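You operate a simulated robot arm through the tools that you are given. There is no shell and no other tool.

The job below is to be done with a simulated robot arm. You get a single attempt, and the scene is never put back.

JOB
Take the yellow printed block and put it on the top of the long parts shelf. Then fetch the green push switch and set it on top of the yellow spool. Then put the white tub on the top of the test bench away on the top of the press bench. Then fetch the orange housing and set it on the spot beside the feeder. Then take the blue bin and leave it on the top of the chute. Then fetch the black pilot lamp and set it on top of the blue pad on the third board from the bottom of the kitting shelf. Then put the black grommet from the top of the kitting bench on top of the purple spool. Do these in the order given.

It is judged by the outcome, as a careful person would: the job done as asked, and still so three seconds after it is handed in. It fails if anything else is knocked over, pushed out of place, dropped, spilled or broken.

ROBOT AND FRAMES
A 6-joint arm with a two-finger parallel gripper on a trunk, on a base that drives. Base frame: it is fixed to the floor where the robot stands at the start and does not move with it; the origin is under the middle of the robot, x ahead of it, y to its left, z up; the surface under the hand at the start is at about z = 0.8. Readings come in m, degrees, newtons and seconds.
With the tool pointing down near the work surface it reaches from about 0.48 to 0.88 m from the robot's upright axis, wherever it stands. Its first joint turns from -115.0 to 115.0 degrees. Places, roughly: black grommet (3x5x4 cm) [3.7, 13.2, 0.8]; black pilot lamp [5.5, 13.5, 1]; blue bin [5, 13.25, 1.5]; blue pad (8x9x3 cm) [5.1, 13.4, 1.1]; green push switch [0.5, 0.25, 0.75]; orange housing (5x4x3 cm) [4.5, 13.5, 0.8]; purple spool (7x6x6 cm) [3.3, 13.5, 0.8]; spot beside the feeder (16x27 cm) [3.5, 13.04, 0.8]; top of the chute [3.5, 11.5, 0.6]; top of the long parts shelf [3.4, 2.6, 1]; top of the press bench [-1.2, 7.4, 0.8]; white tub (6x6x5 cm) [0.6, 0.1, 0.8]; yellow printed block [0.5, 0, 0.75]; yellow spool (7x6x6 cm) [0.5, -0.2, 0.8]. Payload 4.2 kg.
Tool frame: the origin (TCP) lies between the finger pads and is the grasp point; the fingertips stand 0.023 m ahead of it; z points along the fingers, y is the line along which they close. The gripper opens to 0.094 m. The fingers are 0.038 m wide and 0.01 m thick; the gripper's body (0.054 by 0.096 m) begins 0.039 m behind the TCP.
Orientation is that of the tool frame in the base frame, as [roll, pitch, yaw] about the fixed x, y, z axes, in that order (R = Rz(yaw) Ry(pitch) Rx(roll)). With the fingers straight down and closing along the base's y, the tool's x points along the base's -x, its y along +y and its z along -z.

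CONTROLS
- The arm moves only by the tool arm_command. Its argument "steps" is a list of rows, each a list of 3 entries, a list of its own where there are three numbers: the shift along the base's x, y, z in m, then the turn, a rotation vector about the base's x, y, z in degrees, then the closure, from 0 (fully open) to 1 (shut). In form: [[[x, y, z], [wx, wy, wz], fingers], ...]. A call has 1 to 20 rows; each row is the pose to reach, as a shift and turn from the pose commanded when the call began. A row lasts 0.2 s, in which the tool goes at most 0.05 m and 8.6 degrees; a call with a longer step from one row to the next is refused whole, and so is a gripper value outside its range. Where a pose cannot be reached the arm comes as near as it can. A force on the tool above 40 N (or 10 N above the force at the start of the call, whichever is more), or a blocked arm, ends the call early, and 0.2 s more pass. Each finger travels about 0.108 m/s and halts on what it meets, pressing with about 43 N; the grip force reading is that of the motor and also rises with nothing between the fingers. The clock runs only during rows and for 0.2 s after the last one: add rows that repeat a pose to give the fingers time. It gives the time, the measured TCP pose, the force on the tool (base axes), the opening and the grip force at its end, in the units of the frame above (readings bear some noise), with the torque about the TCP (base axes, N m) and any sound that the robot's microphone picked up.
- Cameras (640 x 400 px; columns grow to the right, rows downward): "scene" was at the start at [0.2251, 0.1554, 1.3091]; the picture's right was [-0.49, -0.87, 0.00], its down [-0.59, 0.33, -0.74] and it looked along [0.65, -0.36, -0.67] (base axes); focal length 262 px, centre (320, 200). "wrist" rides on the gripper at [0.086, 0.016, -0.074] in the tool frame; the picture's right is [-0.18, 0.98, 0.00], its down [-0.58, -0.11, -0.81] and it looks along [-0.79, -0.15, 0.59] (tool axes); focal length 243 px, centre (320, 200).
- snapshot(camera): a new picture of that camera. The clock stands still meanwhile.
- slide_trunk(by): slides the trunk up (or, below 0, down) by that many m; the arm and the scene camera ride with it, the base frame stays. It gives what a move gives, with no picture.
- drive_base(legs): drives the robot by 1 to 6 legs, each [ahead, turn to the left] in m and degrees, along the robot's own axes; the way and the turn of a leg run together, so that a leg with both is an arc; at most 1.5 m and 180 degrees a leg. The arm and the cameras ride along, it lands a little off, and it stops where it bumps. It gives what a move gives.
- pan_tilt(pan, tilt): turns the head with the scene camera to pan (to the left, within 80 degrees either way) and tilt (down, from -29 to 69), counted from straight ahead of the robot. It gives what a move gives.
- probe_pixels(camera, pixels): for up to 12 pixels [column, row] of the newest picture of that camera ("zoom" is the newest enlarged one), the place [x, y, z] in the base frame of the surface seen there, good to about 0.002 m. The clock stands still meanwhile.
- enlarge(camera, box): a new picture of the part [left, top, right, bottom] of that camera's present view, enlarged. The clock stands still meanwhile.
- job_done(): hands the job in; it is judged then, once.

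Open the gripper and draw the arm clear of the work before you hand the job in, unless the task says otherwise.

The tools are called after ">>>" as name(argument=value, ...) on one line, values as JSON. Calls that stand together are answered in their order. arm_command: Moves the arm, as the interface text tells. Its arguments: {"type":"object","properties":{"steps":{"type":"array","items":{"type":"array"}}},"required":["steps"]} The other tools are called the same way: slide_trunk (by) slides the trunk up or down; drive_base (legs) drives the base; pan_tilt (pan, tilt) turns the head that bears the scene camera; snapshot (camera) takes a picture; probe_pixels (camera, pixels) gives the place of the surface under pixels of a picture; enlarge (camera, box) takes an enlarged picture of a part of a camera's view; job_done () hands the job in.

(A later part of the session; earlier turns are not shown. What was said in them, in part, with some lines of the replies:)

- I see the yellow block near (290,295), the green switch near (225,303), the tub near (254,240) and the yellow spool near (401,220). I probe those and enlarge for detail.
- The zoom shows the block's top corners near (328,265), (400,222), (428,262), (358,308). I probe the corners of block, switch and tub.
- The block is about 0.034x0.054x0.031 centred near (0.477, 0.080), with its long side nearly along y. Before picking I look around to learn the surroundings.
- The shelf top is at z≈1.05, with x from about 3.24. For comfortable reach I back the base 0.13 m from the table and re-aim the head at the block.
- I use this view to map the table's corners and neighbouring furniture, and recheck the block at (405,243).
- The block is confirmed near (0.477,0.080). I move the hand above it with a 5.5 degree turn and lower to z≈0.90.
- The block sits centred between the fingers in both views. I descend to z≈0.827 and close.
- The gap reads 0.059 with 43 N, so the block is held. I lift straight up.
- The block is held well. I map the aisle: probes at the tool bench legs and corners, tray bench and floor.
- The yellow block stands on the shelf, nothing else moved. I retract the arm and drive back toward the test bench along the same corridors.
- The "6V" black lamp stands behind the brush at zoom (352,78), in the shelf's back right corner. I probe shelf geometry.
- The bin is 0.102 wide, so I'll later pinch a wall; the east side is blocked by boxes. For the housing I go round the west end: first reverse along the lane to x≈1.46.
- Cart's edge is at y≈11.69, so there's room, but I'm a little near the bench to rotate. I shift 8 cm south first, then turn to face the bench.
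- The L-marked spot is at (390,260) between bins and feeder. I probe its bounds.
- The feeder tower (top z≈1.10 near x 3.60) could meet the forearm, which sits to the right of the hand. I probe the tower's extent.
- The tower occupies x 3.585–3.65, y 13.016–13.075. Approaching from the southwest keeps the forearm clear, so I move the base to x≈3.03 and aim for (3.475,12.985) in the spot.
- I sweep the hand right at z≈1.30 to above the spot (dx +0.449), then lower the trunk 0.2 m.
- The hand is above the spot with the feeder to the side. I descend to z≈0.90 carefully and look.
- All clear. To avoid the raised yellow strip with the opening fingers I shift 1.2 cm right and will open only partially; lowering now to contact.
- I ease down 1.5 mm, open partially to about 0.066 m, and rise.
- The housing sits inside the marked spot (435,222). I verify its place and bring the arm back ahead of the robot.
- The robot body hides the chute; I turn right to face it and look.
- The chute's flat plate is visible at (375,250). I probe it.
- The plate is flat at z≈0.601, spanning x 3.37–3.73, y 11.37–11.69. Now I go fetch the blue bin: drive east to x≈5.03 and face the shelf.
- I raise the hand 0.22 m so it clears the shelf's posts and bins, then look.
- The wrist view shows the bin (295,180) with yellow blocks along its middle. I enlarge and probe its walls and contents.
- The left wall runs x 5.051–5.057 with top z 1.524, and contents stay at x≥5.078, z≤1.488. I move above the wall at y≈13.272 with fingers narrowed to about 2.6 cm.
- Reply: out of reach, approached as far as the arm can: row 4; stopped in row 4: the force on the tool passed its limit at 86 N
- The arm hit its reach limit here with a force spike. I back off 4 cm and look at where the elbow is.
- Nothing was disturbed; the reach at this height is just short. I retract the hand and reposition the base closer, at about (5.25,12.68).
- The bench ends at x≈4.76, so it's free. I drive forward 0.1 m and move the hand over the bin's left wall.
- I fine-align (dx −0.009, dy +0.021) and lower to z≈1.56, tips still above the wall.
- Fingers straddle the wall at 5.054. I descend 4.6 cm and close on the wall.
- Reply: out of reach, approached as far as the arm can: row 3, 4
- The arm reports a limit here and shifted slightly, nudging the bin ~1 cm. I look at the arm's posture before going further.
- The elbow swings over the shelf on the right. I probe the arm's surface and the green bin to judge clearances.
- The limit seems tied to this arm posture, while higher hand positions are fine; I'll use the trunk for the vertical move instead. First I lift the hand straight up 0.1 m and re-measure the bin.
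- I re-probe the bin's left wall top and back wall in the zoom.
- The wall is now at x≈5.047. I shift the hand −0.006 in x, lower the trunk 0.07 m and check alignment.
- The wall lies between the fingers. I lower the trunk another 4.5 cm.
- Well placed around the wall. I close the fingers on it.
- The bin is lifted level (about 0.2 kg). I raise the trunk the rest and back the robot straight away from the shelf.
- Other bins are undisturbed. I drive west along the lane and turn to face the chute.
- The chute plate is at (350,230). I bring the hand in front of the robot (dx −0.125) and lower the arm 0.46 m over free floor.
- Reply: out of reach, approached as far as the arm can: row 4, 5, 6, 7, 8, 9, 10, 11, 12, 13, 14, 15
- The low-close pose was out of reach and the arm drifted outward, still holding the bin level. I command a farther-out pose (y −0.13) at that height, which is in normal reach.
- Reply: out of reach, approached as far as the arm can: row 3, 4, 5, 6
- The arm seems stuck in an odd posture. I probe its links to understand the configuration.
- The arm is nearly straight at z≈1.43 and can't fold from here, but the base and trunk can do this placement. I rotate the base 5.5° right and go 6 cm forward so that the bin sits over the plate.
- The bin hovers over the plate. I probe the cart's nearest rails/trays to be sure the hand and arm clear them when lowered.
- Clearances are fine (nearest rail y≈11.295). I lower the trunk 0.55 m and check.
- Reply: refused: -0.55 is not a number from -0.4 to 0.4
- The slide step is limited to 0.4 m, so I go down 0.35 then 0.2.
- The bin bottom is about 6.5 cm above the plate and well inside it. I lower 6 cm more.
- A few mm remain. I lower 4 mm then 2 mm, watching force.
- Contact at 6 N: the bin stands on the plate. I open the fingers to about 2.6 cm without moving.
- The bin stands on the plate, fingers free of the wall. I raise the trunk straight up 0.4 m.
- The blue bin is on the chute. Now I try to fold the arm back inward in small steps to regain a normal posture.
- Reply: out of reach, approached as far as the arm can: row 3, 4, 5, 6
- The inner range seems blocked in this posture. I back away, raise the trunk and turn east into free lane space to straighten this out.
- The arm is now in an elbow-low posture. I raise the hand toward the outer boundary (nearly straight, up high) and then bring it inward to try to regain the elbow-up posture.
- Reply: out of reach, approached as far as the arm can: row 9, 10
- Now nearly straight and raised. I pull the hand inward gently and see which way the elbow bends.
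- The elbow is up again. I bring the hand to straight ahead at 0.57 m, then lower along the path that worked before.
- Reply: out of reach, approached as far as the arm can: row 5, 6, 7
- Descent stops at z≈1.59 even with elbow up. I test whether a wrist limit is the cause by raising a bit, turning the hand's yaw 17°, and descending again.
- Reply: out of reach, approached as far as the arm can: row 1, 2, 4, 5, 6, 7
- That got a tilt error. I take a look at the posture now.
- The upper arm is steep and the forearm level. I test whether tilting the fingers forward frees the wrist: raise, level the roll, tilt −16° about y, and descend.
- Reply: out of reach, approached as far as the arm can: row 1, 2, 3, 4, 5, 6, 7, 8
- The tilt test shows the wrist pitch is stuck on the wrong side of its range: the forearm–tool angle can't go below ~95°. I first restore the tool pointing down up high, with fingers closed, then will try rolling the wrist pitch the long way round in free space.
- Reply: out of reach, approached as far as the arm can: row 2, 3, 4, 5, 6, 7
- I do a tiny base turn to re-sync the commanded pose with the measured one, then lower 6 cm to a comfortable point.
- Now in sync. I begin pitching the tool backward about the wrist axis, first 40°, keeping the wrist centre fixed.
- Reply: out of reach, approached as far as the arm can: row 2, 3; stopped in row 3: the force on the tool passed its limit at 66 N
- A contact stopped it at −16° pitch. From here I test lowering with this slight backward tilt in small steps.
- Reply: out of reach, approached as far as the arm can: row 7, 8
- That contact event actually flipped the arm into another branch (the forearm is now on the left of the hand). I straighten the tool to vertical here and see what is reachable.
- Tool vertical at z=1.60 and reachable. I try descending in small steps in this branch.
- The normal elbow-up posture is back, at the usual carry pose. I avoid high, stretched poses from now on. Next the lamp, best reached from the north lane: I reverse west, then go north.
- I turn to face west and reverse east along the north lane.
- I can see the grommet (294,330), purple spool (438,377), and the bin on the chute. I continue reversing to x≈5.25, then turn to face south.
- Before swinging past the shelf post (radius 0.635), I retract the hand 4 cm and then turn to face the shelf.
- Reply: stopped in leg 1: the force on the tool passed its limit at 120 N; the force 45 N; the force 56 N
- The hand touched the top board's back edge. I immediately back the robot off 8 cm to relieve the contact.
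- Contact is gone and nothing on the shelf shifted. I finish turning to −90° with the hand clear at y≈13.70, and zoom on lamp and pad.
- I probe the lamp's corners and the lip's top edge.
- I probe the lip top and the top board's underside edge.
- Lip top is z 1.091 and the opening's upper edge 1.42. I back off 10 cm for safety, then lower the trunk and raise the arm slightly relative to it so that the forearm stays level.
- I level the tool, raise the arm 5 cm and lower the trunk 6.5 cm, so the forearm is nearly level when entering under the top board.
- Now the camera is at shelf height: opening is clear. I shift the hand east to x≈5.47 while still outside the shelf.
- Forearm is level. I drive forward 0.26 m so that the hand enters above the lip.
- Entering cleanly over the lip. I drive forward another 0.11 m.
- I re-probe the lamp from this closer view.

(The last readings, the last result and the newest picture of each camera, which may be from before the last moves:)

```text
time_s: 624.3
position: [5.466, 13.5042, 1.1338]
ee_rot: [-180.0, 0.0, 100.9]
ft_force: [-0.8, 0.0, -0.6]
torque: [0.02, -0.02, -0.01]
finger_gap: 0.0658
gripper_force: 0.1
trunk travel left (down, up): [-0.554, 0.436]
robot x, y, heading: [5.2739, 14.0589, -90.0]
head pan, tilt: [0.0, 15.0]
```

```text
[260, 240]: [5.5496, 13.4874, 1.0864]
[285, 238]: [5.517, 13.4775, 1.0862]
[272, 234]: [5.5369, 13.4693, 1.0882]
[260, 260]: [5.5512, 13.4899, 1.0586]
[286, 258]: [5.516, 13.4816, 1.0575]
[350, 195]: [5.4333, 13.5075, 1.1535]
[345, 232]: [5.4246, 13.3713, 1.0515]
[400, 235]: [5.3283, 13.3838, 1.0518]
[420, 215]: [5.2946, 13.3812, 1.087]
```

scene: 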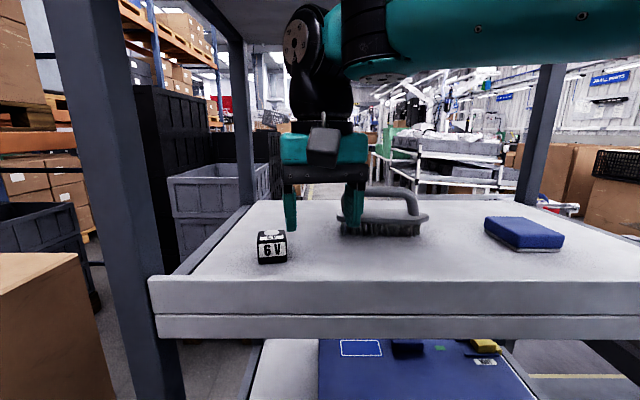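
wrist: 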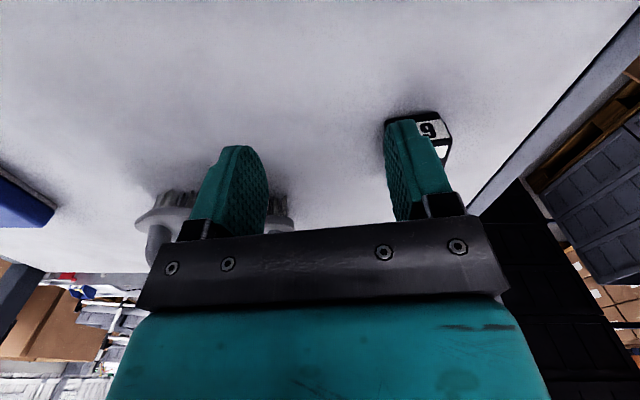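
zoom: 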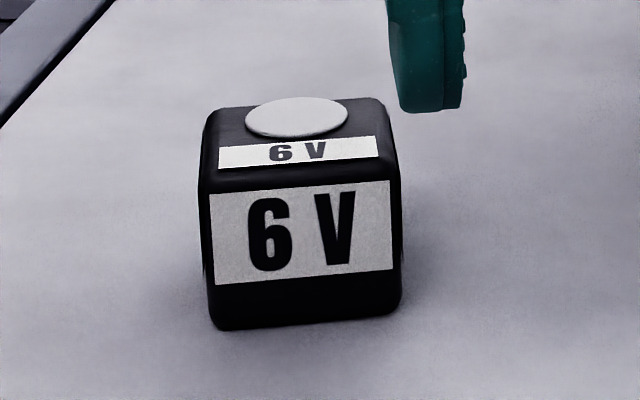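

Lamp centre ≈ (5.5375,13.469), turned about 12°. I move over it at this height and check.

>>> arm_command(steps=[[[0.035, -0.015, 0], [0, 0, 0.5], 0.3], [[0.0715, -0.035, 0], [0, 0, 1], 0.3], [[0.0715, -0.035, 0], [0, 0, 1], 0.3], [[0.0715, -0.035, 0], [0, 0, 1], 0.3]])

>>> snapshot(camera="scene")

>>> snapshot(camera="wrist")

```text
time_s: 625.3
position: [5.5361, 13.4696, 1.1343]
ee_rot: [179.9, 0.1, 101.8]
ft_force: [-0.5, 0.0, 0.6]
torque: [0.0, 0.0, -0.02]
finger_gap: 0.0658
gripper_force: 0.0
trunk travel left (down, up): [-0.554, 0.436]
robot x, y, heading: [5.2731, 14.0561, -90.0]
head pan, tilt: [0.0, 15.0]
```

```text
taken
```

scene: 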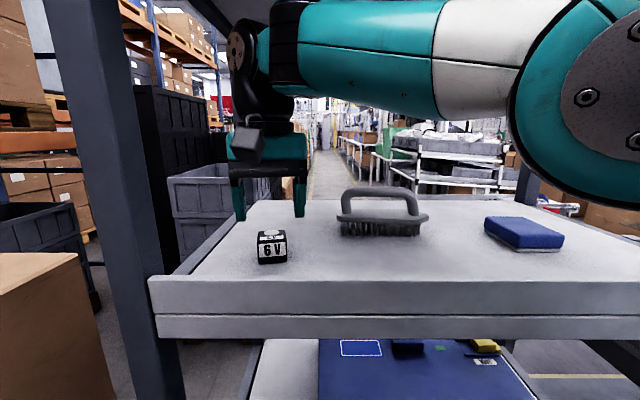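

```text
taken
```

wrist: 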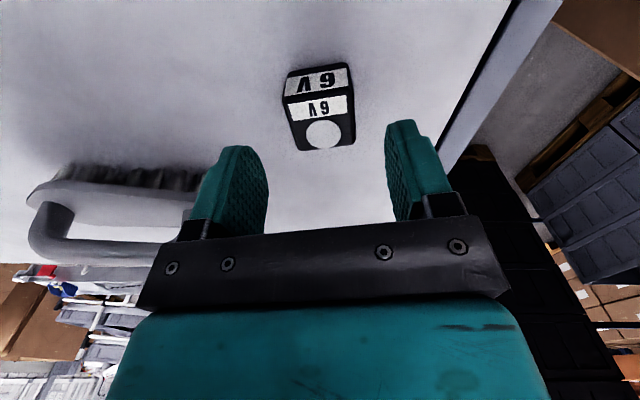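

Centred over the lamp. I lower with the trunk 4.8 cm and close.

>>> slide_trunk(by=-0.048)

>>> arm_command(steps=[[[0.0012, 0, 0], [0, 0, 0], 0.6], [[0.0012, 0, 0], [0, 0, 0], 1], [[0.0012, 0, 0], [0, 0, 0], 1], [[0.0012, 0, 0], [0, 0, 0], 1]])

```text
time_s: 626.2
position: [5.537, 13.4715, 1.0871]
ee_rot: [-180.0, 0.1, 101.8]
ft_force: [0.5, -0.3, -0.5]
torque: [0.0, -0.02, 0.02]
finger_gap: 0.066
gripper_force: 0.1
trunk travel left (down, up): [-0.506, 0.484]
robot x, y, heading: [5.272, 14.061, -90.0]
head pan, tilt: [0.0, 15.0]
```

```text
time_s: 627.2
position: [5.5392, 13.4701, 1.0857]
ee_rot: [-180.0, 0.0, 101.9]
ft_force: [0.1, -0.9, 1.0]
torque: [-0.02, 0.0, -0.04]
finger_gap: 0.0392
gripper_force: 43.1
trunk travel left (down, up): [-0.506, 0.484]
robot x, y, heading: [5.2737, 14.0588, -89.5]
head pan, tilt: [0.0, 15.0]
```

Held (gap 0.039). I raise the trunk 4.5 cm and check the pad's position.

>>> slide_trunk(by=0.045)

>>> snapshot(camera="scene")

>>> probe_pixels(camera="scene", pixels=[[485, 220], [525, 248], [562, 237], [530, 218], [520, 230], [375, 190], [380, 225], [410, 190]])

>>> snapshot(camera="wrist")

```text
time_s: 628.1
position: [5.5377, 13.4696, 1.132]
ee_rot: [179.9, 0.1, 101.9]
ft_force: [-0.4, 0.3, -0.7]
torque: [0.01, 0.0, 0.0]
finger_gap: 0.039
gripper_force: 42.9
trunk travel left (down, up): [-0.551, 0.439]
robot x, y, heading: [5.2732, 14.0528, -89.8]
head pan, tilt: [0.0, 15.0]
```

```text
taken
```

scene: 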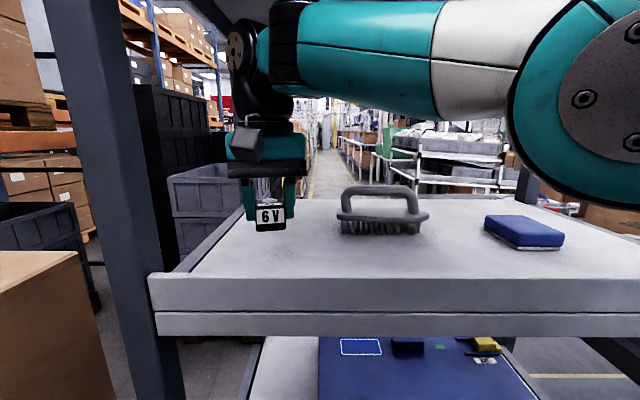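

```text
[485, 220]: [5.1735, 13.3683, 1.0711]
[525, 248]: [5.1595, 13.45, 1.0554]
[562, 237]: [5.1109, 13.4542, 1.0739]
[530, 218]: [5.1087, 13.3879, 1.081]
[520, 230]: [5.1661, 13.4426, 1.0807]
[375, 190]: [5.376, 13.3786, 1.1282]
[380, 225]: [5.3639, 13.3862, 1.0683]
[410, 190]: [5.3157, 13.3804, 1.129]
```

```text
taken
```

wrist: 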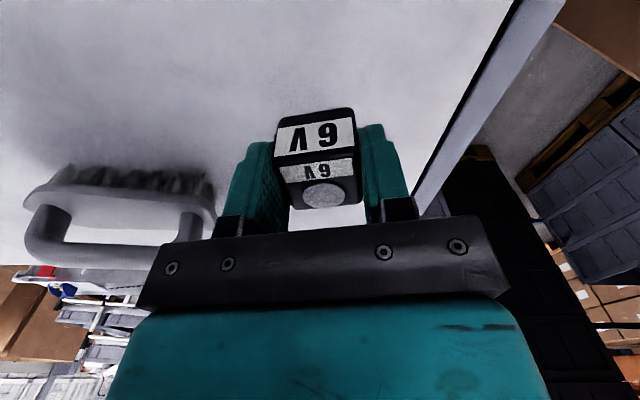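

Pad centre ≈ (5.139,13.408), top z 1.081. I move west inside the shelf at y≈13.475, then over the pad.

>>> arm_command(steps=[[[-0.04, 0.005, 0], [0, 0, -1], 1], [[-0.08, 0.005, 0], [0, 0, -2], 1], [[-0.12, 0.005, 0], [0, 0, -3], 1], [[-0.16, 0.005, 0], [0, 0, -4], 1], [[-0.2, 0.005, 0], [0, 0, -5], 1], [[-0.24, 0.005, 0], [0, 0, -6], 1], [[-0.28, 0.005, 0], [0, 0, -7], 1], [[-0.32, 0.005, 0], [0, 0, -8], 1], [[-0.36, 0, 0], [0, 0, -9], 1], [[-0.39, -0.03, 0], [0, 0, -10], 1], [[-0.3987, -0.0616, 0], [0, 0, -10], 1], [[-0.3987, -0.0616, 0], [0, 0, -10], 1], [[-0.3987, -0.0616, 0], [0, 0, -10], 1]])

>>> snapshot(camera="scene")

>>> snapshot(camera="wrist")

```text
time_s: 630.9
position: [5.1384, 13.4088, 1.1314]
ee_rot: [180.0, 0.1, 91.8]
ft_force: [0.1, 0.9, -1.2]
torque: [0.04, -0.04, -0.02]
finger_gap: 0.0394
gripper_force: 42.9
trunk travel left (down, up): [-0.551, 0.439]
robot x, y, heading: [5.2694, 14.0542, -89.8]
head pan, tilt: [0.0, 15.0]
```

```text
taken
```

scene: 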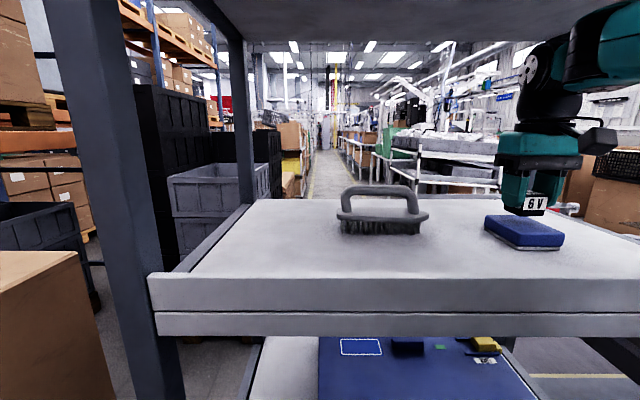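

```text
taken
```

wrist: 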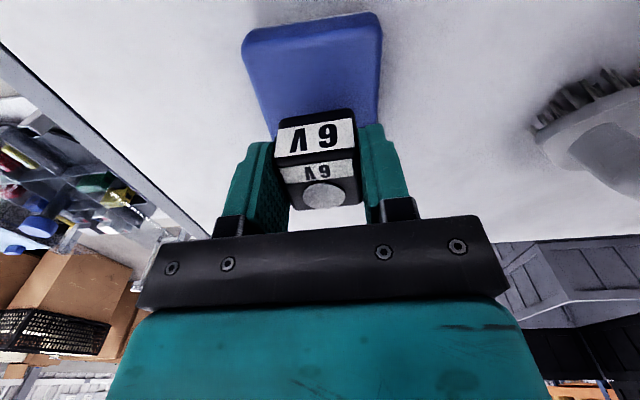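

The lamp is centred over the pad. I lower the trunk 1.3 cm, then by small steps until contact.

>>> slide_trunk(by=-0.013)

>>> slide_trunk(by=-0.002)

>>> enlarge(camera="scene", box=[460, 120, 620, 260])

```text
time_s: 631.5
position: [5.1387, 13.4086, 1.1189]
ee_rot: [180.0, 0.0, 91.9]
ft_force: [0.2, -0.3, 0.0]
torque: [0.01, 0.0, -0.03]
finger_gap: 0.039
gripper_force: 43.1
trunk travel left (down, up): [-0.538, 0.452]
robot x, y, heading: [5.2766, 14.0597, -90.0]
head pan, tilt: [0.0, 15.0]
```

```text
time_s: 632.0
position: [5.1392, 13.4087, 1.1171]
ee_rot: [180.0, 0.0, 91.9]
ft_force: [0.7, 0.6, 0.4]
torque: [0.01, -0.01, 0.02]
finger_gap: 0.0393
gripper_force: 43.2
trunk travel left (down, up): [-0.536, 0.454]
robot x, y, heading: [5.2754, 14.0557, -89.8]
head pan, tilt: [0.0, 15.0]
```

```text
2.86 times, centred on (540, 190) of scene
```

zoom: 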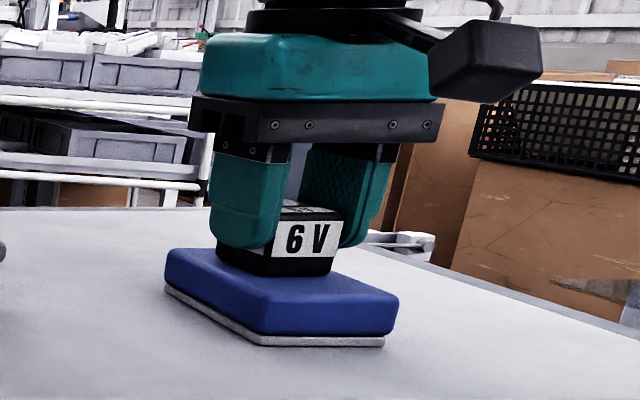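

Very close now. I lower 1.5 mm more and watch the force.

>>> slide_trunk(by=-0.0015)

>>> slide_trunk(by=-0.0015)

```text
time_s: 632.6
position: [5.1387, 13.4101, 1.1171]
ee_rot: [-180.0, 0.2, 91.9]
ft_force: [-0.1, -2.0, 12.2]
torque: [-0.12, 0.02, -0.02]
finger_gap: 0.0394
gripper_force: 42.7
trunk travel left (down, up): [-0.535, 0.455]
robot x, y, heading: [5.2735, 14.0565, -90.1]
head pan, tilt: [0.0, 15.0]
```

```text
time_s: 633.1
position: [5.1383, 13.4087, 1.1156]
ee_rot: [179.9, 0.3, 91.9]
ft_force: [-1.5, -5.4, 32.1]
torque: [-0.1, 0.03, 0.05]
finger_gap: 0.0394
gripper_force: 42.6
trunk travel left (down, up): [-0.533, 0.457]
robot x, y, heading: [5.2739, 14.0568, -89.9]
head pan, tilt: [0.0, 15.0]
```

Contact is firm (32 N); I back up 1 mm with the trunk, then open the fingers.

>>> slide_trunk(by=0.0015)

>>> arm_command(steps=[[[0, 0, 0], [0, 0, 0], 0.8], [[0, 0, 0], [0, 0, 0], 0.5], [[0, 0, 0], [0, 0, 0], 0.3], [[0, 0, 0], [0, 0, 0], 0.3]])

>>> slide_trunk(by=0.035)

>>> snapshot(camera="scene")

>>> enlarge(camera="scene", box=[460, 120, 620, 260])

```text
time_s: 633.6
position: [5.1387, 13.4095, 1.1148]
ee_rot: [179.9, 0.1, 91.9]
ft_force: [-2.0, -3.0, 29.0]
torque: [-0.23, 0.0, -0.02]
finger_gap: 0.0393
gripper_force: 43.5
trunk travel left (down, up): [-0.535, 0.455]
robot x, y, heading: [5.2778, 14.0582, -90.1]
head pan, tilt: [0.0, 15.0]
```

```text
time_s: 634.6
position: [5.1392, 13.4084, 1.1146]
ee_rot: [180.0, -0.1, 91.9]
ft_force: [-0.2, 0.0, -0.1]
torque: [0.0, 0.0, -0.03]
finger_gap: 0.0661
gripper_force: 0.1
trunk travel left (down, up): [-0.535, 0.455]
robot x, y, heading: [5.2745, 14.0584, -90.0]
head pan, tilt: [0.0, 15.0]
```

```text
time_s: 635.4
position: [5.1377, 13.409, 1.1506]
ee_rot: [-179.9, 0.0, 91.8]
ft_force: [0.3, 0.0, -0.5]
torque: [-0.02, 0.01, -0.01]
finger_gap: 0.0655
gripper_force: 0.0
trunk travel left (down, up): [-0.57, 0.42]
robot x, y, heading: [5.2707, 14.0583, -90.2]
head pan, tilt: [0.0, 15.0]
```

```text
taken
```

scene: 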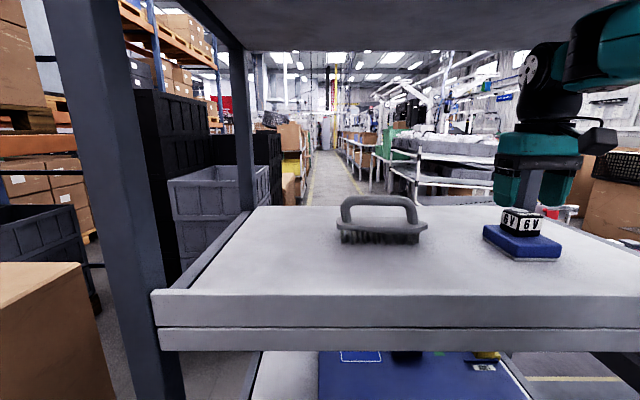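

```text
2.86 times, centred on (540, 190) of scene
```

zoom: 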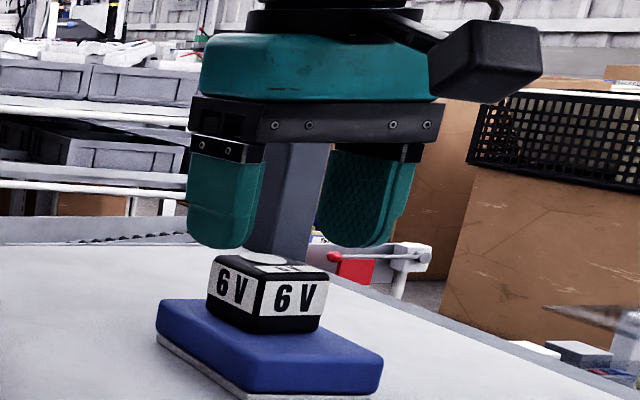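

The lamp rests on the pad. I back straight out 0.24 m.

>>> drive_base(legs=[[-0.25, 0]])

>>> arm_command(steps=[[[0.03, 0.02, 0], [0, 0, 0], 0.3], [[0.06, 0.04, 0], [0, 0, 0], 0.3], [[0.1, 0.06, 0], [0, 0, 0], 0.3], [[0.14, 0.08, 0], [0, 0, 0], 0.3], [[0.14, 0.1, 0], [0, 0, 0], 0.3], [[0.14, 0.1, 0], [0, 0, 0], 0.3]])

>>> snapshot(camera="scene")

```text
time_s: 637.2
position: [5.1392, 13.659, 1.1499]
ee_rot: [-180.0, -0.1, 92.1]
ft_force: [0.9, 0.3, -0.1]
torque: [0.0, -0.02, 0.02]
finger_gap: 0.0659
gripper_force: 0.1
trunk travel left (down, up): [-0.57, 0.42]
robot x, y, heading: [5.2742, 14.3063, -90.1]
head pan, tilt: [0.0, 15.0]
```

```text
time_s: 638.6
position: [5.2808, 13.7557, 1.1507]
ee_rot: [-180.0, 0.0, 92.1]
ft_force: [0.6, -0.7, -0.6]
torque: [-0.01, -0.02, -0.01]
finger_gap: 0.0659
gripper_force: 0.0
trunk travel left (down, up): [-0.57, 0.42]
robot x, y, heading: [5.2676, 14.3082, -89.9]
head pan, tilt: [0.0, 15.0]
```

```text
taken
```

scene: 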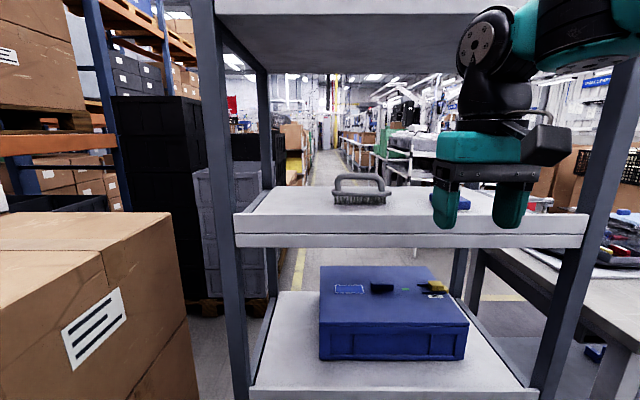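

Lamp done. I lower the arm relative to the trunk back to its usual carry height, raise the trunk, and turn west.

>>> arm_command(steps=[[[0, 0.005, -0.03], [0, 0, 0], 0.3], [[0, 0.005, -0.06], [0, 0, 0], 0.3], [[0, 0.005, -0.09], [0, 0, 0], 0.3], [[0, 0.005, -0.12], [0, 0, 0], 0.3], [[0, 0.005, -0.15], [0, 0, 0], 0.3], [[0, 0.005, -0.15], [0, 0, 0], 0.3]])

>>> slide_trunk(by=0.3)

>>> drive_base(legs=[[0, -90], [1.5, 0], [0.15, 0]])

>>> pan_tilt(pan=70, tilt=40)

>>> snapshot(camera="scene")

```text
time_s: 640.0
position: [5.2791, 13.7642, 1.0001]
ee_rot: [-180.0, 0.0, 92.1]
ft_force: [0.0, 0.2, 0.0]
torque: [0.03, -0.01, 0.01]
finger_gap: 0.0657
gripper_force: 0.0
trunk travel left (down, up): [-0.57, 0.42]
robot x, y, heading: [5.2721, 14.3088, -89.8]
head pan, tilt: [0.0, 15.0]
```

```text
time_s: 643.0
position: [5.2791, 13.7637, 1.3]
ee_rot: [180.0, -0.1, 92.1]
ft_force: [0.1, -0.2, -0.3]
torque: [0.03, 0.01, 0.0]
finger_gap: 0.0655
gripper_force: 0.1
trunk travel left (down, up): [-0.87, 0.12]
robot x, y, heading: [5.2721, 14.3067, -90.0]
head pan, tilt: [0.0, 15.0]
```

```text
time_s: 655.1
position: [3.1108, 14.3137, 1.3002]
ee_rot: [179.9, 0.0, 1.4]
ft_force: [-0.2, -0.6, -0.2]
torque: [0.01, -0.01, 0.0]
finger_gap: 0.0658
gripper_force: 0.1
trunk travel left (down, up): [-0.87, 0.12]
robot x, y, heading: [3.6566, 14.3105, 179.3]
head pan, tilt: [0.0, 15.0]
```

```text
time_s: 656.5
position: [3.1112, 14.3128, 1.3004]
ee_rot: [179.9, 0.0, 1.4]
ft_force: [0.8, 0.2, 0.7]
torque: [0.0, 0.02, 0.01]
finger_gap: 0.0659
gripper_force: 0.1
trunk travel left (down, up): [-0.87, 0.12]
robot x, y, heading: [3.6565, 14.3138, 179.6]
head pan, tilt: [70.0, 40.0]
```

```text
taken
```

scene: 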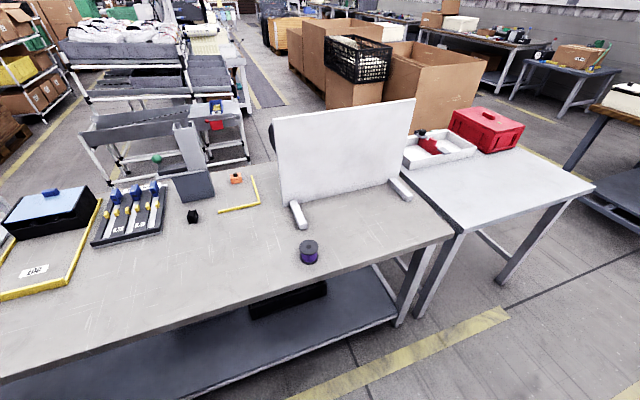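

I drive 0.1 m more, turn to face the bench, and approach to y≈14.02.

>>> drive_base(legs=[[0.09, 0], [0, 90.4], [0.27, 0]])

>>> pan_tilt(pan=0, tilt=42)

>>> snapshot(camera="scene")

```text
time_s: 662.9
position: [3.5721, 13.5049, 1.3001]
ee_rot: [180.0, 0.0, 92.1]
ft_force: [0.6, 1.1, 0.1]
torque: [0.01, -0.04, -0.01]
finger_gap: 0.0657
gripper_force: 0.0
trunk travel left (down, up): [-0.87, 0.12]
robot x, y, heading: [3.5663, 14.0475, -89.8]
head pan, tilt: [70.0, 40.0]
```

```text
time_s: 664.3
position: [3.5737, 13.5052, 1.3002]
ee_rot: [180.0, 0.0, 92.1]
ft_force: [-0.6, -0.6, -0.5]
torque: [0.01, -0.03, -0.01]
finger_gap: 0.0658
gripper_force: 0.1
trunk travel left (down, up): [-0.87, 0.12]
robot x, y, heading: [3.5654, 14.049, -89.7]
head pan, tilt: [0.0, 42.0]
```

```text
taken
```

scene: 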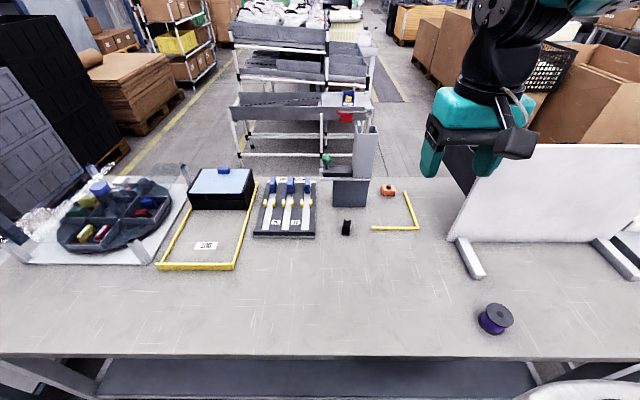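

Good view: grommet at (347,228), spool at (495,318). I zoom in on both and probe.

>>> enlarge(camera="scene", box=[320, 200, 380, 250])

>>> probe_pixels(camera="zoom", pixels=[[250, 170], [330, 170], [250, 190], [330, 190], [290, 180], [260, 270], [320, 270], [290, 230], [200, 230], [350, 60], [200, 60], [300, 120]])

>>> probe_pixels(camera="scene", pixels=[[493, 313], [481, 315], [512, 312], [500, 303], [495, 323], [470, 270], [455, 240], [335, 205], [370, 205], [352, 190]])

```text
8.00 times, centred on (350, 225) of scene
```

zoom: 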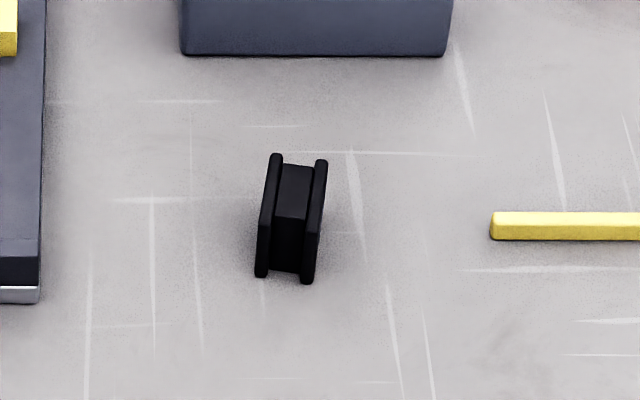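

```text
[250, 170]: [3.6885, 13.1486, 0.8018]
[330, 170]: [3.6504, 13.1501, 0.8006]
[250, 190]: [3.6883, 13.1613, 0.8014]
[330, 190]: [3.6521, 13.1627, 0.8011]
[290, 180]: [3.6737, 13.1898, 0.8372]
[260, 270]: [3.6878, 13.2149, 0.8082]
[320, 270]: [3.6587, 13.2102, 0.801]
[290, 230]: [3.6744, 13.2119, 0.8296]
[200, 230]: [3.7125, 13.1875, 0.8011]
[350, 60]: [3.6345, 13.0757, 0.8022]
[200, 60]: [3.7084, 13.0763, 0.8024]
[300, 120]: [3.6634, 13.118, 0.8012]
```

```text
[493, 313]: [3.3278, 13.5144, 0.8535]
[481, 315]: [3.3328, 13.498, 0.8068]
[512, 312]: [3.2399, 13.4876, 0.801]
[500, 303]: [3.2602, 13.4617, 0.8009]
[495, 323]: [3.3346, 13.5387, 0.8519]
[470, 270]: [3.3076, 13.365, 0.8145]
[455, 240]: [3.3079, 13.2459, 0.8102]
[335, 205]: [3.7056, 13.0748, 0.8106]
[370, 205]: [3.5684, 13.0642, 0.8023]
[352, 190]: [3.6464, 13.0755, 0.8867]
```

I probe the grommet's flanges' top edges and the spool's top rim.

>>> probe_pixels(camera="zoom", pixels=[[276, 158], [270, 190], [266, 212], [322, 164], [317, 195], [312, 222], [262, 270], [307, 278], [295, 168], [290, 214]])

>>> enlarge(camera="scene", box=[465, 290, 525, 345])

```text
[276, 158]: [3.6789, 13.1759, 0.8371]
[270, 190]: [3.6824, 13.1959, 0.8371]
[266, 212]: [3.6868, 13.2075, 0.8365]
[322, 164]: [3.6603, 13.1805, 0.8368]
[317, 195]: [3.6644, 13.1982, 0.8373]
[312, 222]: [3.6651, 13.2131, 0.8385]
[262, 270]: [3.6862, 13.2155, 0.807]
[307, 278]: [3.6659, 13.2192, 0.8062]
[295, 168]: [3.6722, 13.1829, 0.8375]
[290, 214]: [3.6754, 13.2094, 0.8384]
```

```text
7.27 times, centred on (495, 318) of scene
```

zoom: 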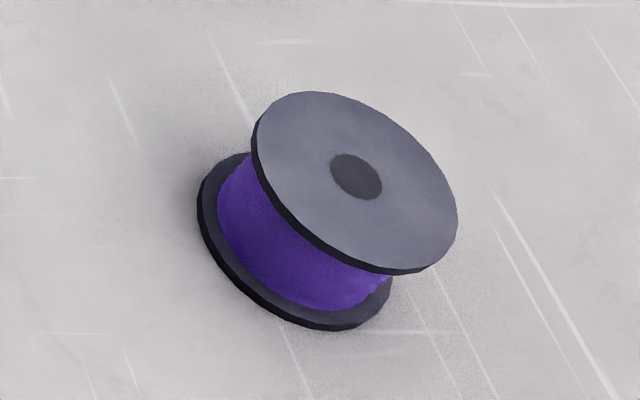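

Grommet centre ≈ (3.673,13.1955), flanges running at about 79°. I move 6 cm closer and lower the trunk; then descend over free bench before reaching out.

>>> drive_base(legs=[[0.06, 0]])

>>> slide_trunk(by=-0.2)

>>> probe_pixels(camera="zoom", pixels=[[355, 175], [265, 130], [440, 240], [300, 100], [395, 262], [440, 160], [270, 200]])

```text
time_s: 665.3
position: [3.5728, 13.4448, 1.3002]
ee_rot: [179.9, 0.0, 92.0]
ft_force: [-0.2, 0.2, 0.2]
torque: [-0.01, 0.04, 0.01]
finger_gap: 0.0657
gripper_force: 0.0
trunk travel left (down, up): [-0.87, 0.12]
robot x, y, heading: [3.5668, 13.9869, -90.0]
head pan, tilt: [0.0, 42.0]
```

```text
time_s: 667.5
position: [3.572, 13.4437, 1.1002]
ee_rot: [179.9, 0.0, 92.0]
ft_force: [0.1, -0.4, 0.1]
torque: [0.0, 0.0, 0.01]
finger_gap: 0.0656
gripper_force: 0.1
trunk travel left (down, up): [-0.67, 0.32]
robot x, y, heading: [3.5658, 13.9889, -89.7]
head pan, tilt: [0.0, 42.0]
```

```text
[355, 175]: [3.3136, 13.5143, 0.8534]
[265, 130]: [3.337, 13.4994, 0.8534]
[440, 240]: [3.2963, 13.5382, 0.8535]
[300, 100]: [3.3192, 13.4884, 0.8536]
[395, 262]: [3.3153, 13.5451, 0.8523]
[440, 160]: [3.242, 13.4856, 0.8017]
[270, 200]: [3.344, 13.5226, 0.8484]
```

Spool top centre ≈ (3.313,13.516), z 0.853. I descend to z≈0.95, then reach out over the grommet.

>>> arm_command(steps=[[[0, 0, -0.04], [0, 0, -3], 0.3], [[0, 0, -0.08], [0, 0, -6], 0.3], [[0, 0, -0.12], [0, 0, -9], 0.3], [[0, 0, -0.15], [0, 0, -13], 0.3], [[0.017, -0.0415, -0.15], [0, 0, -13], 0.3], [[0.034, -0.083, -0.15], [0, 0, -13], 0.3], [[0.051, -0.1245, -0.15], [0, 0, -13], 0.3], [[0.068, -0.166, -0.15], [0, 0, -13], 0.3], [[0.085, -0.2075, -0.15], [0, 0, -13], 0.3], [[0.101, -0.2485, -0.15], [0, 0, -13], 0.3], [[0.101, -0.2485, -0.18], [0, 0, -13], 0.3], [[0.101, -0.2485, -0.18], [0, 0, -13], 0.3], [[0.101, -0.2485, -0.18], [0, 0, -13], 0.3]])

>>> snapshot(camera="scene")

>>> snapshot(camera="wrist")

```text
time_s: 670.3
position: [3.674, 13.1972, 0.9212]
ee_rot: [180.0, 0.0, 78.9]
ft_force: [-0.4, -0.3, -0.4]
torque: [-0.01, -0.01, 0.01]
finger_gap: 0.0656
gripper_force: 0.0
trunk travel left (down, up): [-0.67, 0.32]
robot x, y, heading: [3.5685, 13.9889, -89.7]
head pan, tilt: [0.0, 42.0]
```

```text
taken
```

scene: 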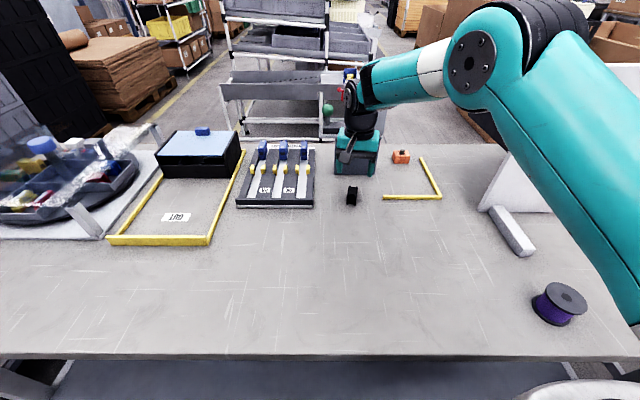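

```text
taken
```

wrist: 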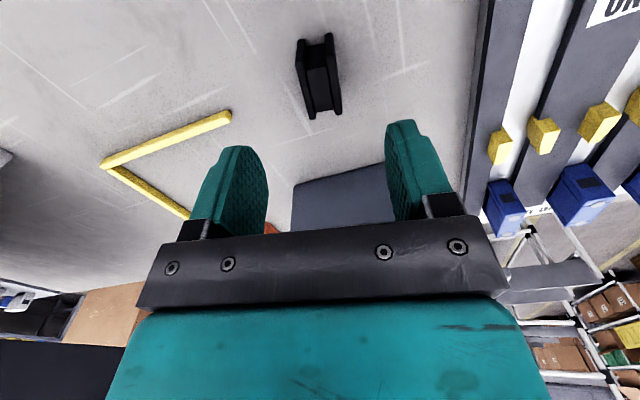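

Aligned over the grommet. I descend to z≈0.828 and close.

>>> arm_command(steps=[[[-0.001, -0.001, -0.045], [0, 0, 0], 0.3], [[-0.001, -0.001, -0.08], [0, 0, 0], 0.3], [[-0.001, -0.001, -0.0935], [0, 0, 0], 0.3], [[-0.001, -0.001, -0.0935], [0, 0, 0], 0.3], [[-0.001, -0.001, -0.0935], [0, 0, 0], 0.7], [[-0.001, -0.001, -0.0935], [0, 0, 0], 1], [[-0.001, -0.001, -0.0935], [0, 0, 0], 1], [[-0.001, -0.001, -0.0935], [0, 0, 0], 1]])

```text
time_s: 672.1
position: [3.6721, 13.1952, 0.824]
ee_rot: [179.9, 0.1, 79.0]
ft_force: [0.2, 0.2, 0.1]
torque: [-0.01, 0.0, -0.02]
finger_gap: 0.0248
gripper_force: 43.2
trunk travel left (down, up): [-0.67, 0.32]
robot x, y, heading: [3.5662, 13.9874, -89.6]
head pan, tilt: [0.0, 42.0]
```

Gripped (gap 0.025). I lift 0.1 m and retract, checking the grip.

>>> arm_command(steps=[[[0, 0, 0.03], [0, 0, 0], 1], [[0, 0, 0.07], [0, 0, 0], 1], [[0, 0, 0.11], [0, 0, 0], 1], [[-0.015, 0.04, 0.13], [0, 0, 0], 1], [[-0.03, 0.08, 0.15], [0, 0, 0], 1], [[-0.05, 0.12, 0.15], [0, 0, 0], 1], [[-0.07, 0.16, 0.15], [0, 0, 0], 1], [[-0.09, 0.2, 0.15], [0, 0, 0], 1], [[-0.1, 0.24, 0.15], [0, 0, 0], 1], [[-0.1, 0.24, 0.15], [0, 0, 0], 1]])

>>> snapshot(camera="wrist")

>>> snapshot(camera="scene")

```text
time_s: 674.3
position: [3.5716, 13.4344, 0.9766]
ee_rot: [-180.0, -0.1, 79.0]
ft_force: [0.5, 0.4, -0.4]
torque: [0.03, -0.01, 0.0]
finger_gap: 0.0244
gripper_force: 42.8
trunk travel left (down, up): [-0.67, 0.32]
robot x, y, heading: [3.568, 13.9907, -89.8]
head pan, tilt: [0.0, 42.0]
```

```text
taken
```

wrist: 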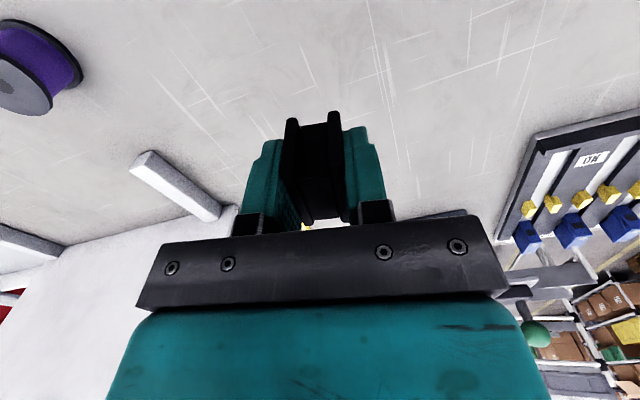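

```text
taken
```

scene: 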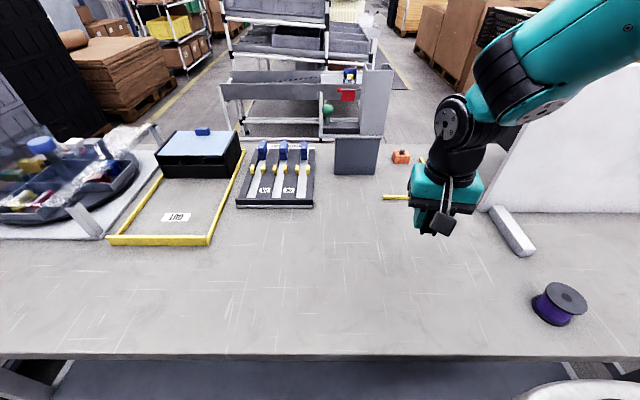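

Grip is good. I back the base 0.1 m for a comfortable reach, then carry the grommet over to the purple spool.

>>> drive_base(legs=[[-0.1, 0]])

>>> arm_command(steps=[[[-0.04, 0, 0], [0, 0, 0], 1], [[-0.08, 0, 0], [0, 0, 0], 1], [[-0.12, 0, 0], [0, 0, 0], 1], [[-0.16, 0, 0], [0, 0, 0], 1], [[-0.2, 0, 0], [0, 0, 0], 1], [[-0.235, -0.01, 0], [0, 0, 0], 1], [[-0.2586, -0.018, 0], [0, 0, 0], 1], [[-0.2586, -0.018, -0.03], [0, 0, 0], 1], [[-0.2586, -0.018, -0.05], [0, 0, 0], 1], [[-0.2586, -0.018, -0.05], [0, 0, 0], 1], [[-0.2586, -0.018, -0.05], [0, 0, 0], 1]])

>>> snapshot(camera="wrist")

>>> pan_tilt(pan=-25, tilt=45)

>>> snapshot(camera="scene")

```text
time_s: 675.4
position: [3.5727, 13.5342, 0.9771]
ee_rot: [-180.0, 0.0, 79.0]
ft_force: [0.2, 0.8, -0.6]
torque: [0.01, -0.04, -0.02]
finger_gap: 0.0249
gripper_force: 42.7
trunk travel left (down, up): [-0.67, 0.32]
robot x, y, heading: [3.5686, 14.0917, -90.0]
head pan, tilt: [0.0, 42.0]
```

```text
time_s: 677.8
position: [3.3123, 13.5186, 0.9275]
ee_rot: [-179.9, 0.0, 79.1]
ft_force: [0.3, 0.3, -0.4]
torque: [-0.03, 0.0, -0.02]
finger_gap: 0.0251
gripper_force: 43.2
trunk travel left (down, up): [-0.67, 0.32]
robot x, y, heading: [3.5685, 14.0872, -89.7]
head pan, tilt: [0.0, 42.0]
```

```text
taken
```

wrist: 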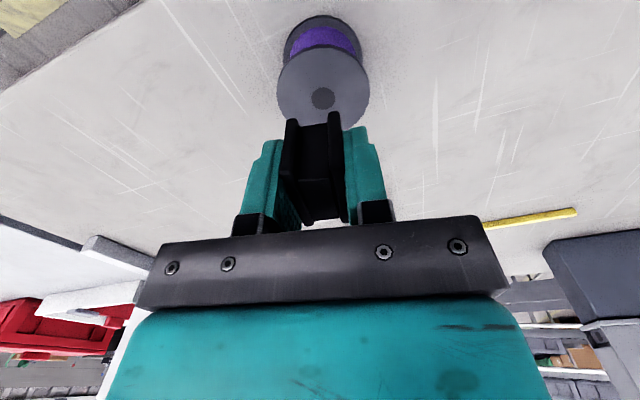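

```text
time_s: 678.7
position: [3.3122, 13.5182, 0.9277]
ee_rot: [-179.9, 0.0, 79.2]
ft_force: [0.4, -0.1, -0.9]
torque: [0.0, 0.0, -0.01]
finger_gap: 0.0249
gripper_force: 42.9
trunk travel left (down, up): [-0.67, 0.32]
robot x, y, heading: [3.5659, 14.0885, -89.8]
head pan, tilt: [-25.0, 45.0]
```

```text
taken
```

scene: 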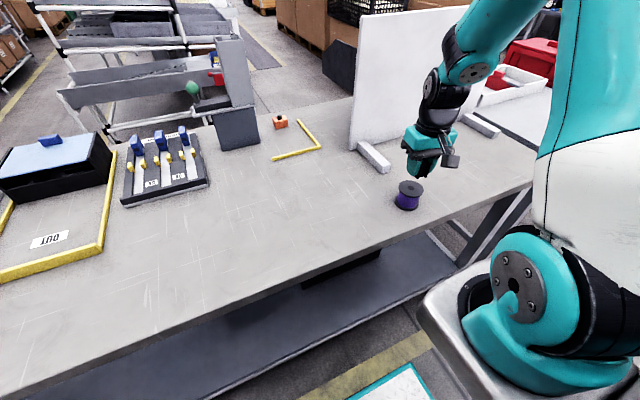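

I zoom to recheck the spool's centre relative to the hand.

>>> enlarge(camera="scene", box=[380, 130, 460, 220])

>>> probe_pixels(camera="wrist", pixels=[[322, 97], [280, 90], [366, 80], [322, 55], [290, 110], [358, 110]])

```text
4.44 times, centred on (420, 175) of scene
```

zoom: 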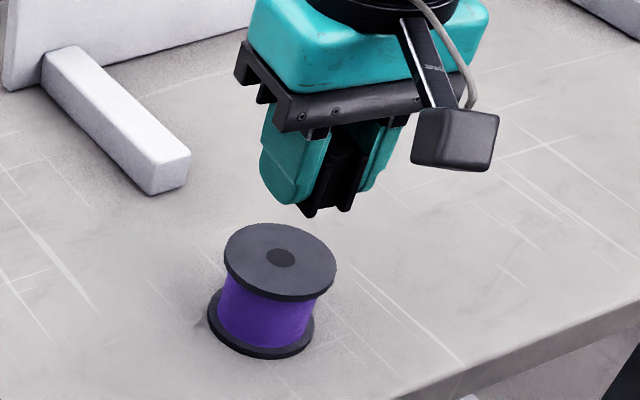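

```text
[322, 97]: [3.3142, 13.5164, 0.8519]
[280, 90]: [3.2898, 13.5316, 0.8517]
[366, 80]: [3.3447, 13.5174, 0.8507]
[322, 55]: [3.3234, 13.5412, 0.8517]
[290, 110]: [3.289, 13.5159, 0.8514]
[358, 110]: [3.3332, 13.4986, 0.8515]
```

Hub is at (3.314,13.516). I correct by 2 mm and lower to just above the spool.

>>> arm_command(steps=[[[0.001, -0.001, -0.02], [0, 0, 0], 1], [[0.002, -0.002, -0.035], [0, 0, 0], 1], [[0.002, -0.002, -0.043], [0, 0, 0], 1], [[0.002, -0.002, -0.043], [0, 0, 0], 1]])

>>> enlarge(camera="scene", box=[380, 130, 460, 220])

```text
time_s: 679.7
position: [3.3136, 13.5166, 0.8862]
ee_rot: [180.0, 0.0, 79.0]
ft_force: [-0.3, -0.3, -0.9]
torque: [0.03, -0.02, 0.01]
finger_gap: 0.0247
gripper_force: 43.4
trunk travel left (down, up): [-0.67, 0.32]
robot x, y, heading: [3.5681, 14.0888, -89.6]
head pan, tilt: [-25.0, 45.0]
```

```text
4.44 times, centred on (420, 175) of scene
```

zoom: 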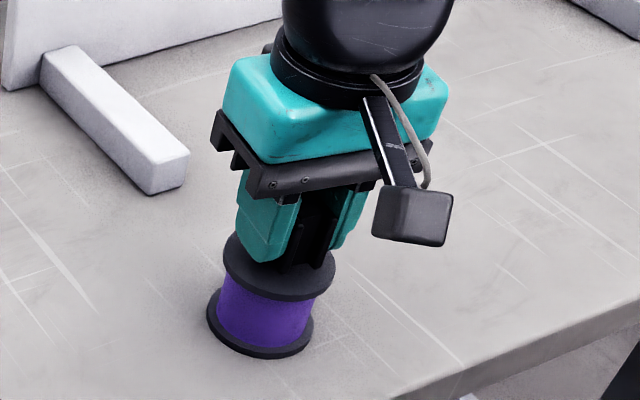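

I lower in 2 mm steps until light contact.

>>> arm_command(steps=[[[0, 0, -0.002], [0, 0, 0], 1], [[0, 0, -0.004], [0, 0, 0], 1], [[0, 0, -0.0055], [0, 0, 0], 1], [[0, 0, -0.0055], [0, 0, 0], 1]])

```text
time_s: 680.7
position: [3.3147, 13.5145, 0.8792]
ee_rot: [179.9, 0.1, 79.0]
ft_force: [0.3, 0.4, -0.1]
torque: [0.0, -0.01, -0.03]
finger_gap: 0.025
gripper_force: 43.0
trunk travel left (down, up): [-0.67, 0.32]
robot x, y, heading: [3.5666, 14.0896, -89.7]
head pan, tilt: [-25.0, 45.0]
```

>>> arm_command(steps=[[[0, 0, -0.001], [0, 0, 0], 1], [[0, 0, -0.002], [0, 0, 0], 1], [[0, 0, -0.002], [0, 0, 0], 1]])

>>> enlarge(camera="scene", box=[390, 160, 440, 215])

```text
time_s: 681.5
position: [3.3156, 13.5155, 0.8772]
ee_rot: [179.9, 0.1, 79.1]
ft_force: [0.2, -0.2, 4.0]
torque: [-0.1, 0.0, 0.0]
finger_gap: 0.025
gripper_force: 42.3
trunk travel left (down, up): [-0.67, 0.32]
robot x, y, heading: [3.5651, 14.0884, -89.8]
head pan, tilt: [-25.0, 45.0]
```

```text
7.27 times, centred on (415, 188) of scene
```

zoom: 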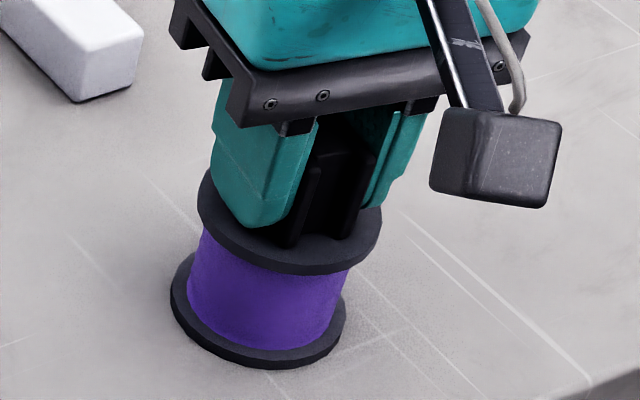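

Contact at 4 N: the grommet stands on the spool. I open the fingers slowly and rise.

>>> arm_command(steps=[[[0, 0, 0], [0, 0, 0], 0.65], [[0, 0, 0], [0, 0, 0], 0.5], [[0, 0, 0], [0, 0, 0], 0.4], [[0, 0, 0], [0, 0, 0], 0.4], [[0, 0, 0.03], [0, 0, 0], 0.4], [[0, 0, 0.07], [0, 0, 0], 0.3], [[0, 0, 0.11], [0, 0, 0], 0.2], [[0, 0, 0.15], [0, 0, 0], 0], [[0, 0, 0.19], [0, 0, 0], 0], [[0, 0, 0.22], [0, 0, 0], 0]])

>>> snapshot(camera="scene")

>>> enlarge(camera="scene", box=[380, 130, 460, 220])

```text
time_s: 683.7
position: [3.3144, 13.5157, 1.0976]
ee_rot: [180.0, 0.1, 79.1]
ft_force: [0.7, -0.3, -0.5]
torque: [-0.01, -0.03, -0.02]
finger_gap: 0.0939
gripper_force: 0.0
trunk travel left (down, up): [-0.67, 0.32]
robot x, y, heading: [3.5685, 14.0858, -89.8]
head pan, tilt: [-25.0, 45.0]
```

```text
taken
```

scene: 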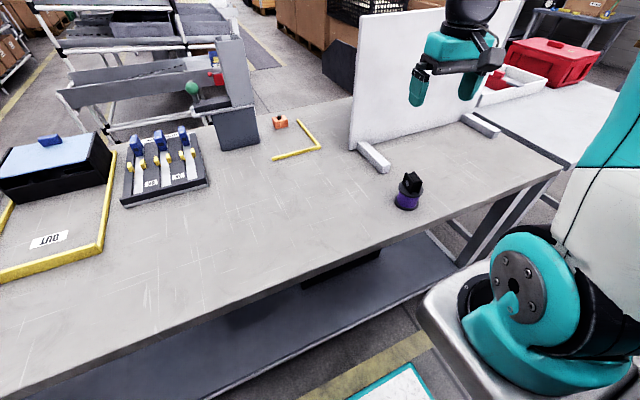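

```text
4.44 times, centred on (420, 175) of scene
```

zoom: 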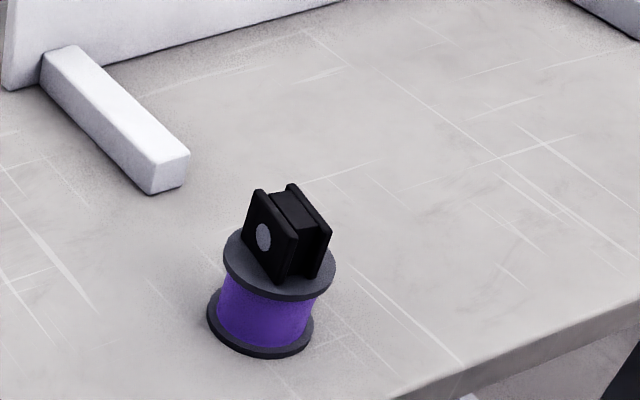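

The grommet stands on the purple spool and the rest looks undisturbed. I draw the arm clear toward the robot and back off from the bench.

>>> arm_command(steps=[[[0.04, 0, 0], [0, 0, 0], 0], [[0.08, 0.005, 0], [0, 0, 2], 0], [[0.12, 0.01, 0], [0, 0, 4], 0], [[0.16, 0.01, 0], [0, 0, 6], 0], [[0.2, 0.01, 0], [0, 0, 8], 0], [[0.24, 0.01, 0], [0, 0, 10], 0], [[0.24, 0.01, 0], [0, 0, 11], 0]])

>>> slide_trunk(by=0.15)

>>> drive_base(legs=[[-0.2, 0]])

>>> pan_tilt(pan=0, tilt=30)

>>> snapshot(camera="scene")

>>> pan_tilt(pan=70, tilt=15)

>>> snapshot(camera="scene")

```text
time_s: 685.3
position: [3.5563, 13.5239, 1.0965]
ee_rot: [180.0, -0.1, 90.0]
ft_force: [-0.1, 0.2, -0.5]
torque: [0.05, -0.01, -0.03]
finger_gap: 0.0941
gripper_force: 0.0
trunk travel left (down, up): [-0.67, 0.32]
robot x, y, heading: [3.5658, 14.0866, -89.8]
head pan, tilt: [-25.0, 45.0]
```

```text
time_s: 687.1
position: [3.5552, 13.5253, 1.2473]
ee_rot: [-179.9, 0.0, 90.1]
ft_force: [0.5, 0.7, 0.4]
torque: [-0.03, -0.01, 0.02]
finger_gap: 0.0941
gripper_force: 0.0
trunk travel left (down, up): [-0.82, 0.17]
robot x, y, heading: [3.5681, 14.0911, -89.6]
head pan, tilt: [-25.0, 45.0]
```

```text
time_s: 688.7
position: [3.5551, 13.7243, 1.247]
ee_rot: [179.9, 0.0, 89.9]
ft_force: [0.1, -0.4, 0.4]
torque: [0.01, -0.04, -0.02]
finger_gap: 0.0941
gripper_force: 0.1
trunk travel left (down, up): [-0.82, 0.17]
robot x, y, heading: [3.5645, 14.2859, -89.8]
head pan, tilt: [-25.0, 45.0]
```

```text
time_s: 689.5
position: [3.554, 13.7233, 1.2485]
ee_rot: [180.0, 0.0, 89.9]
ft_force: [-0.6, -0.5, 0.4]
torque: [0.01, -0.01, 0.02]
finger_gap: 0.0939
gripper_force: 0.0
trunk travel left (down, up): [-0.82, 0.17]
robot x, y, heading: [3.5673, 14.2836, -89.6]
head pan, tilt: [0.0, 30.0]
```

```text
taken
```

scene: 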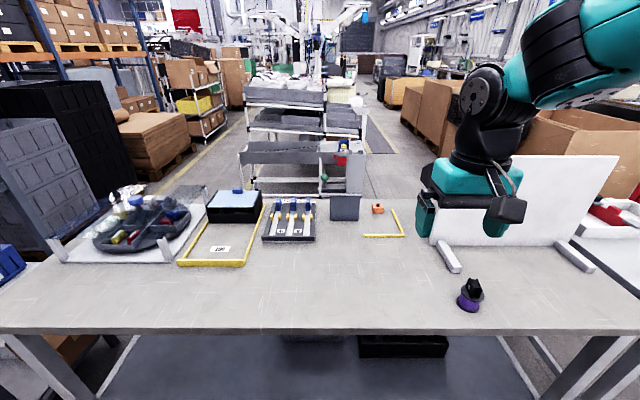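

```text
time_s: 691.0
position: [3.5545, 13.7235, 1.2476]
ee_rot: [180.0, 0.0, 89.9]
ft_force: [0.1, 0.7, -0.6]
torque: [0.0, -0.03, 0.03]
finger_gap: 0.0938
gripper_force: 0.1
trunk travel left (down, up): [-0.82, 0.17]
robot x, y, heading: [3.5656, 14.2895, -90.1]
head pan, tilt: [70.0, 15.0]
```

```text
taken
```

scene: 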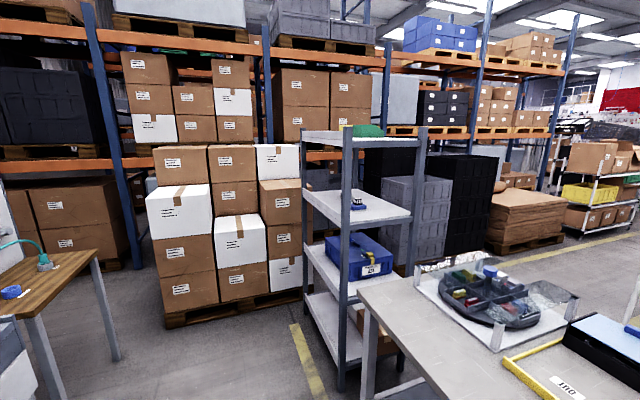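

All seven placements check out: the lamp is on the pad (357,202), the grommet on the spool, the housing in the spot and the bin on the chute. The gripper is open and clear of the bench, so I hand the job in.

>>> job_done()

```text
The job is handed in.
```

I did all seven moves in the order given and handed the job in. Each item looked steady where I left it. I haven't seen the judging result.

| Item | Where it is now |
|---|---|
| Yellow printed block | On the long parts shelf, behind the row of parts already there |
| Green push switch | Centred on the yellow spool |
| White tub | On the press bench, behind the box marked "PRESS" |
| Orange housing | Inside the yellow-marked spot beside the feeder, nearer its front edge than the middle |
| Blue bin | On the chute's flat plate, yellow blocks still inside |
| Black pilot lamp | On the blue pad, third board of the kitting shelf |
| Black grommet | Standing on the purple spool |

**Contacts:**
- **Kitting shelf:** while I was turning by the shelf, the gripper hit the back edge of its top board (the force peaked at 120 N) and I backed off. In the pictures afterwards, the shelf and the things on it had not moved.
- **Blue bin:** I nudged it about 1 cm on the shelf before gripping it.

The last pictures show the kitting bench area, with the grommet, housing, bin and lamp in place. I did not go back to re-check the block, switch or tub; each looked fine right after I set it down. The gripper is open and clear of the bench.
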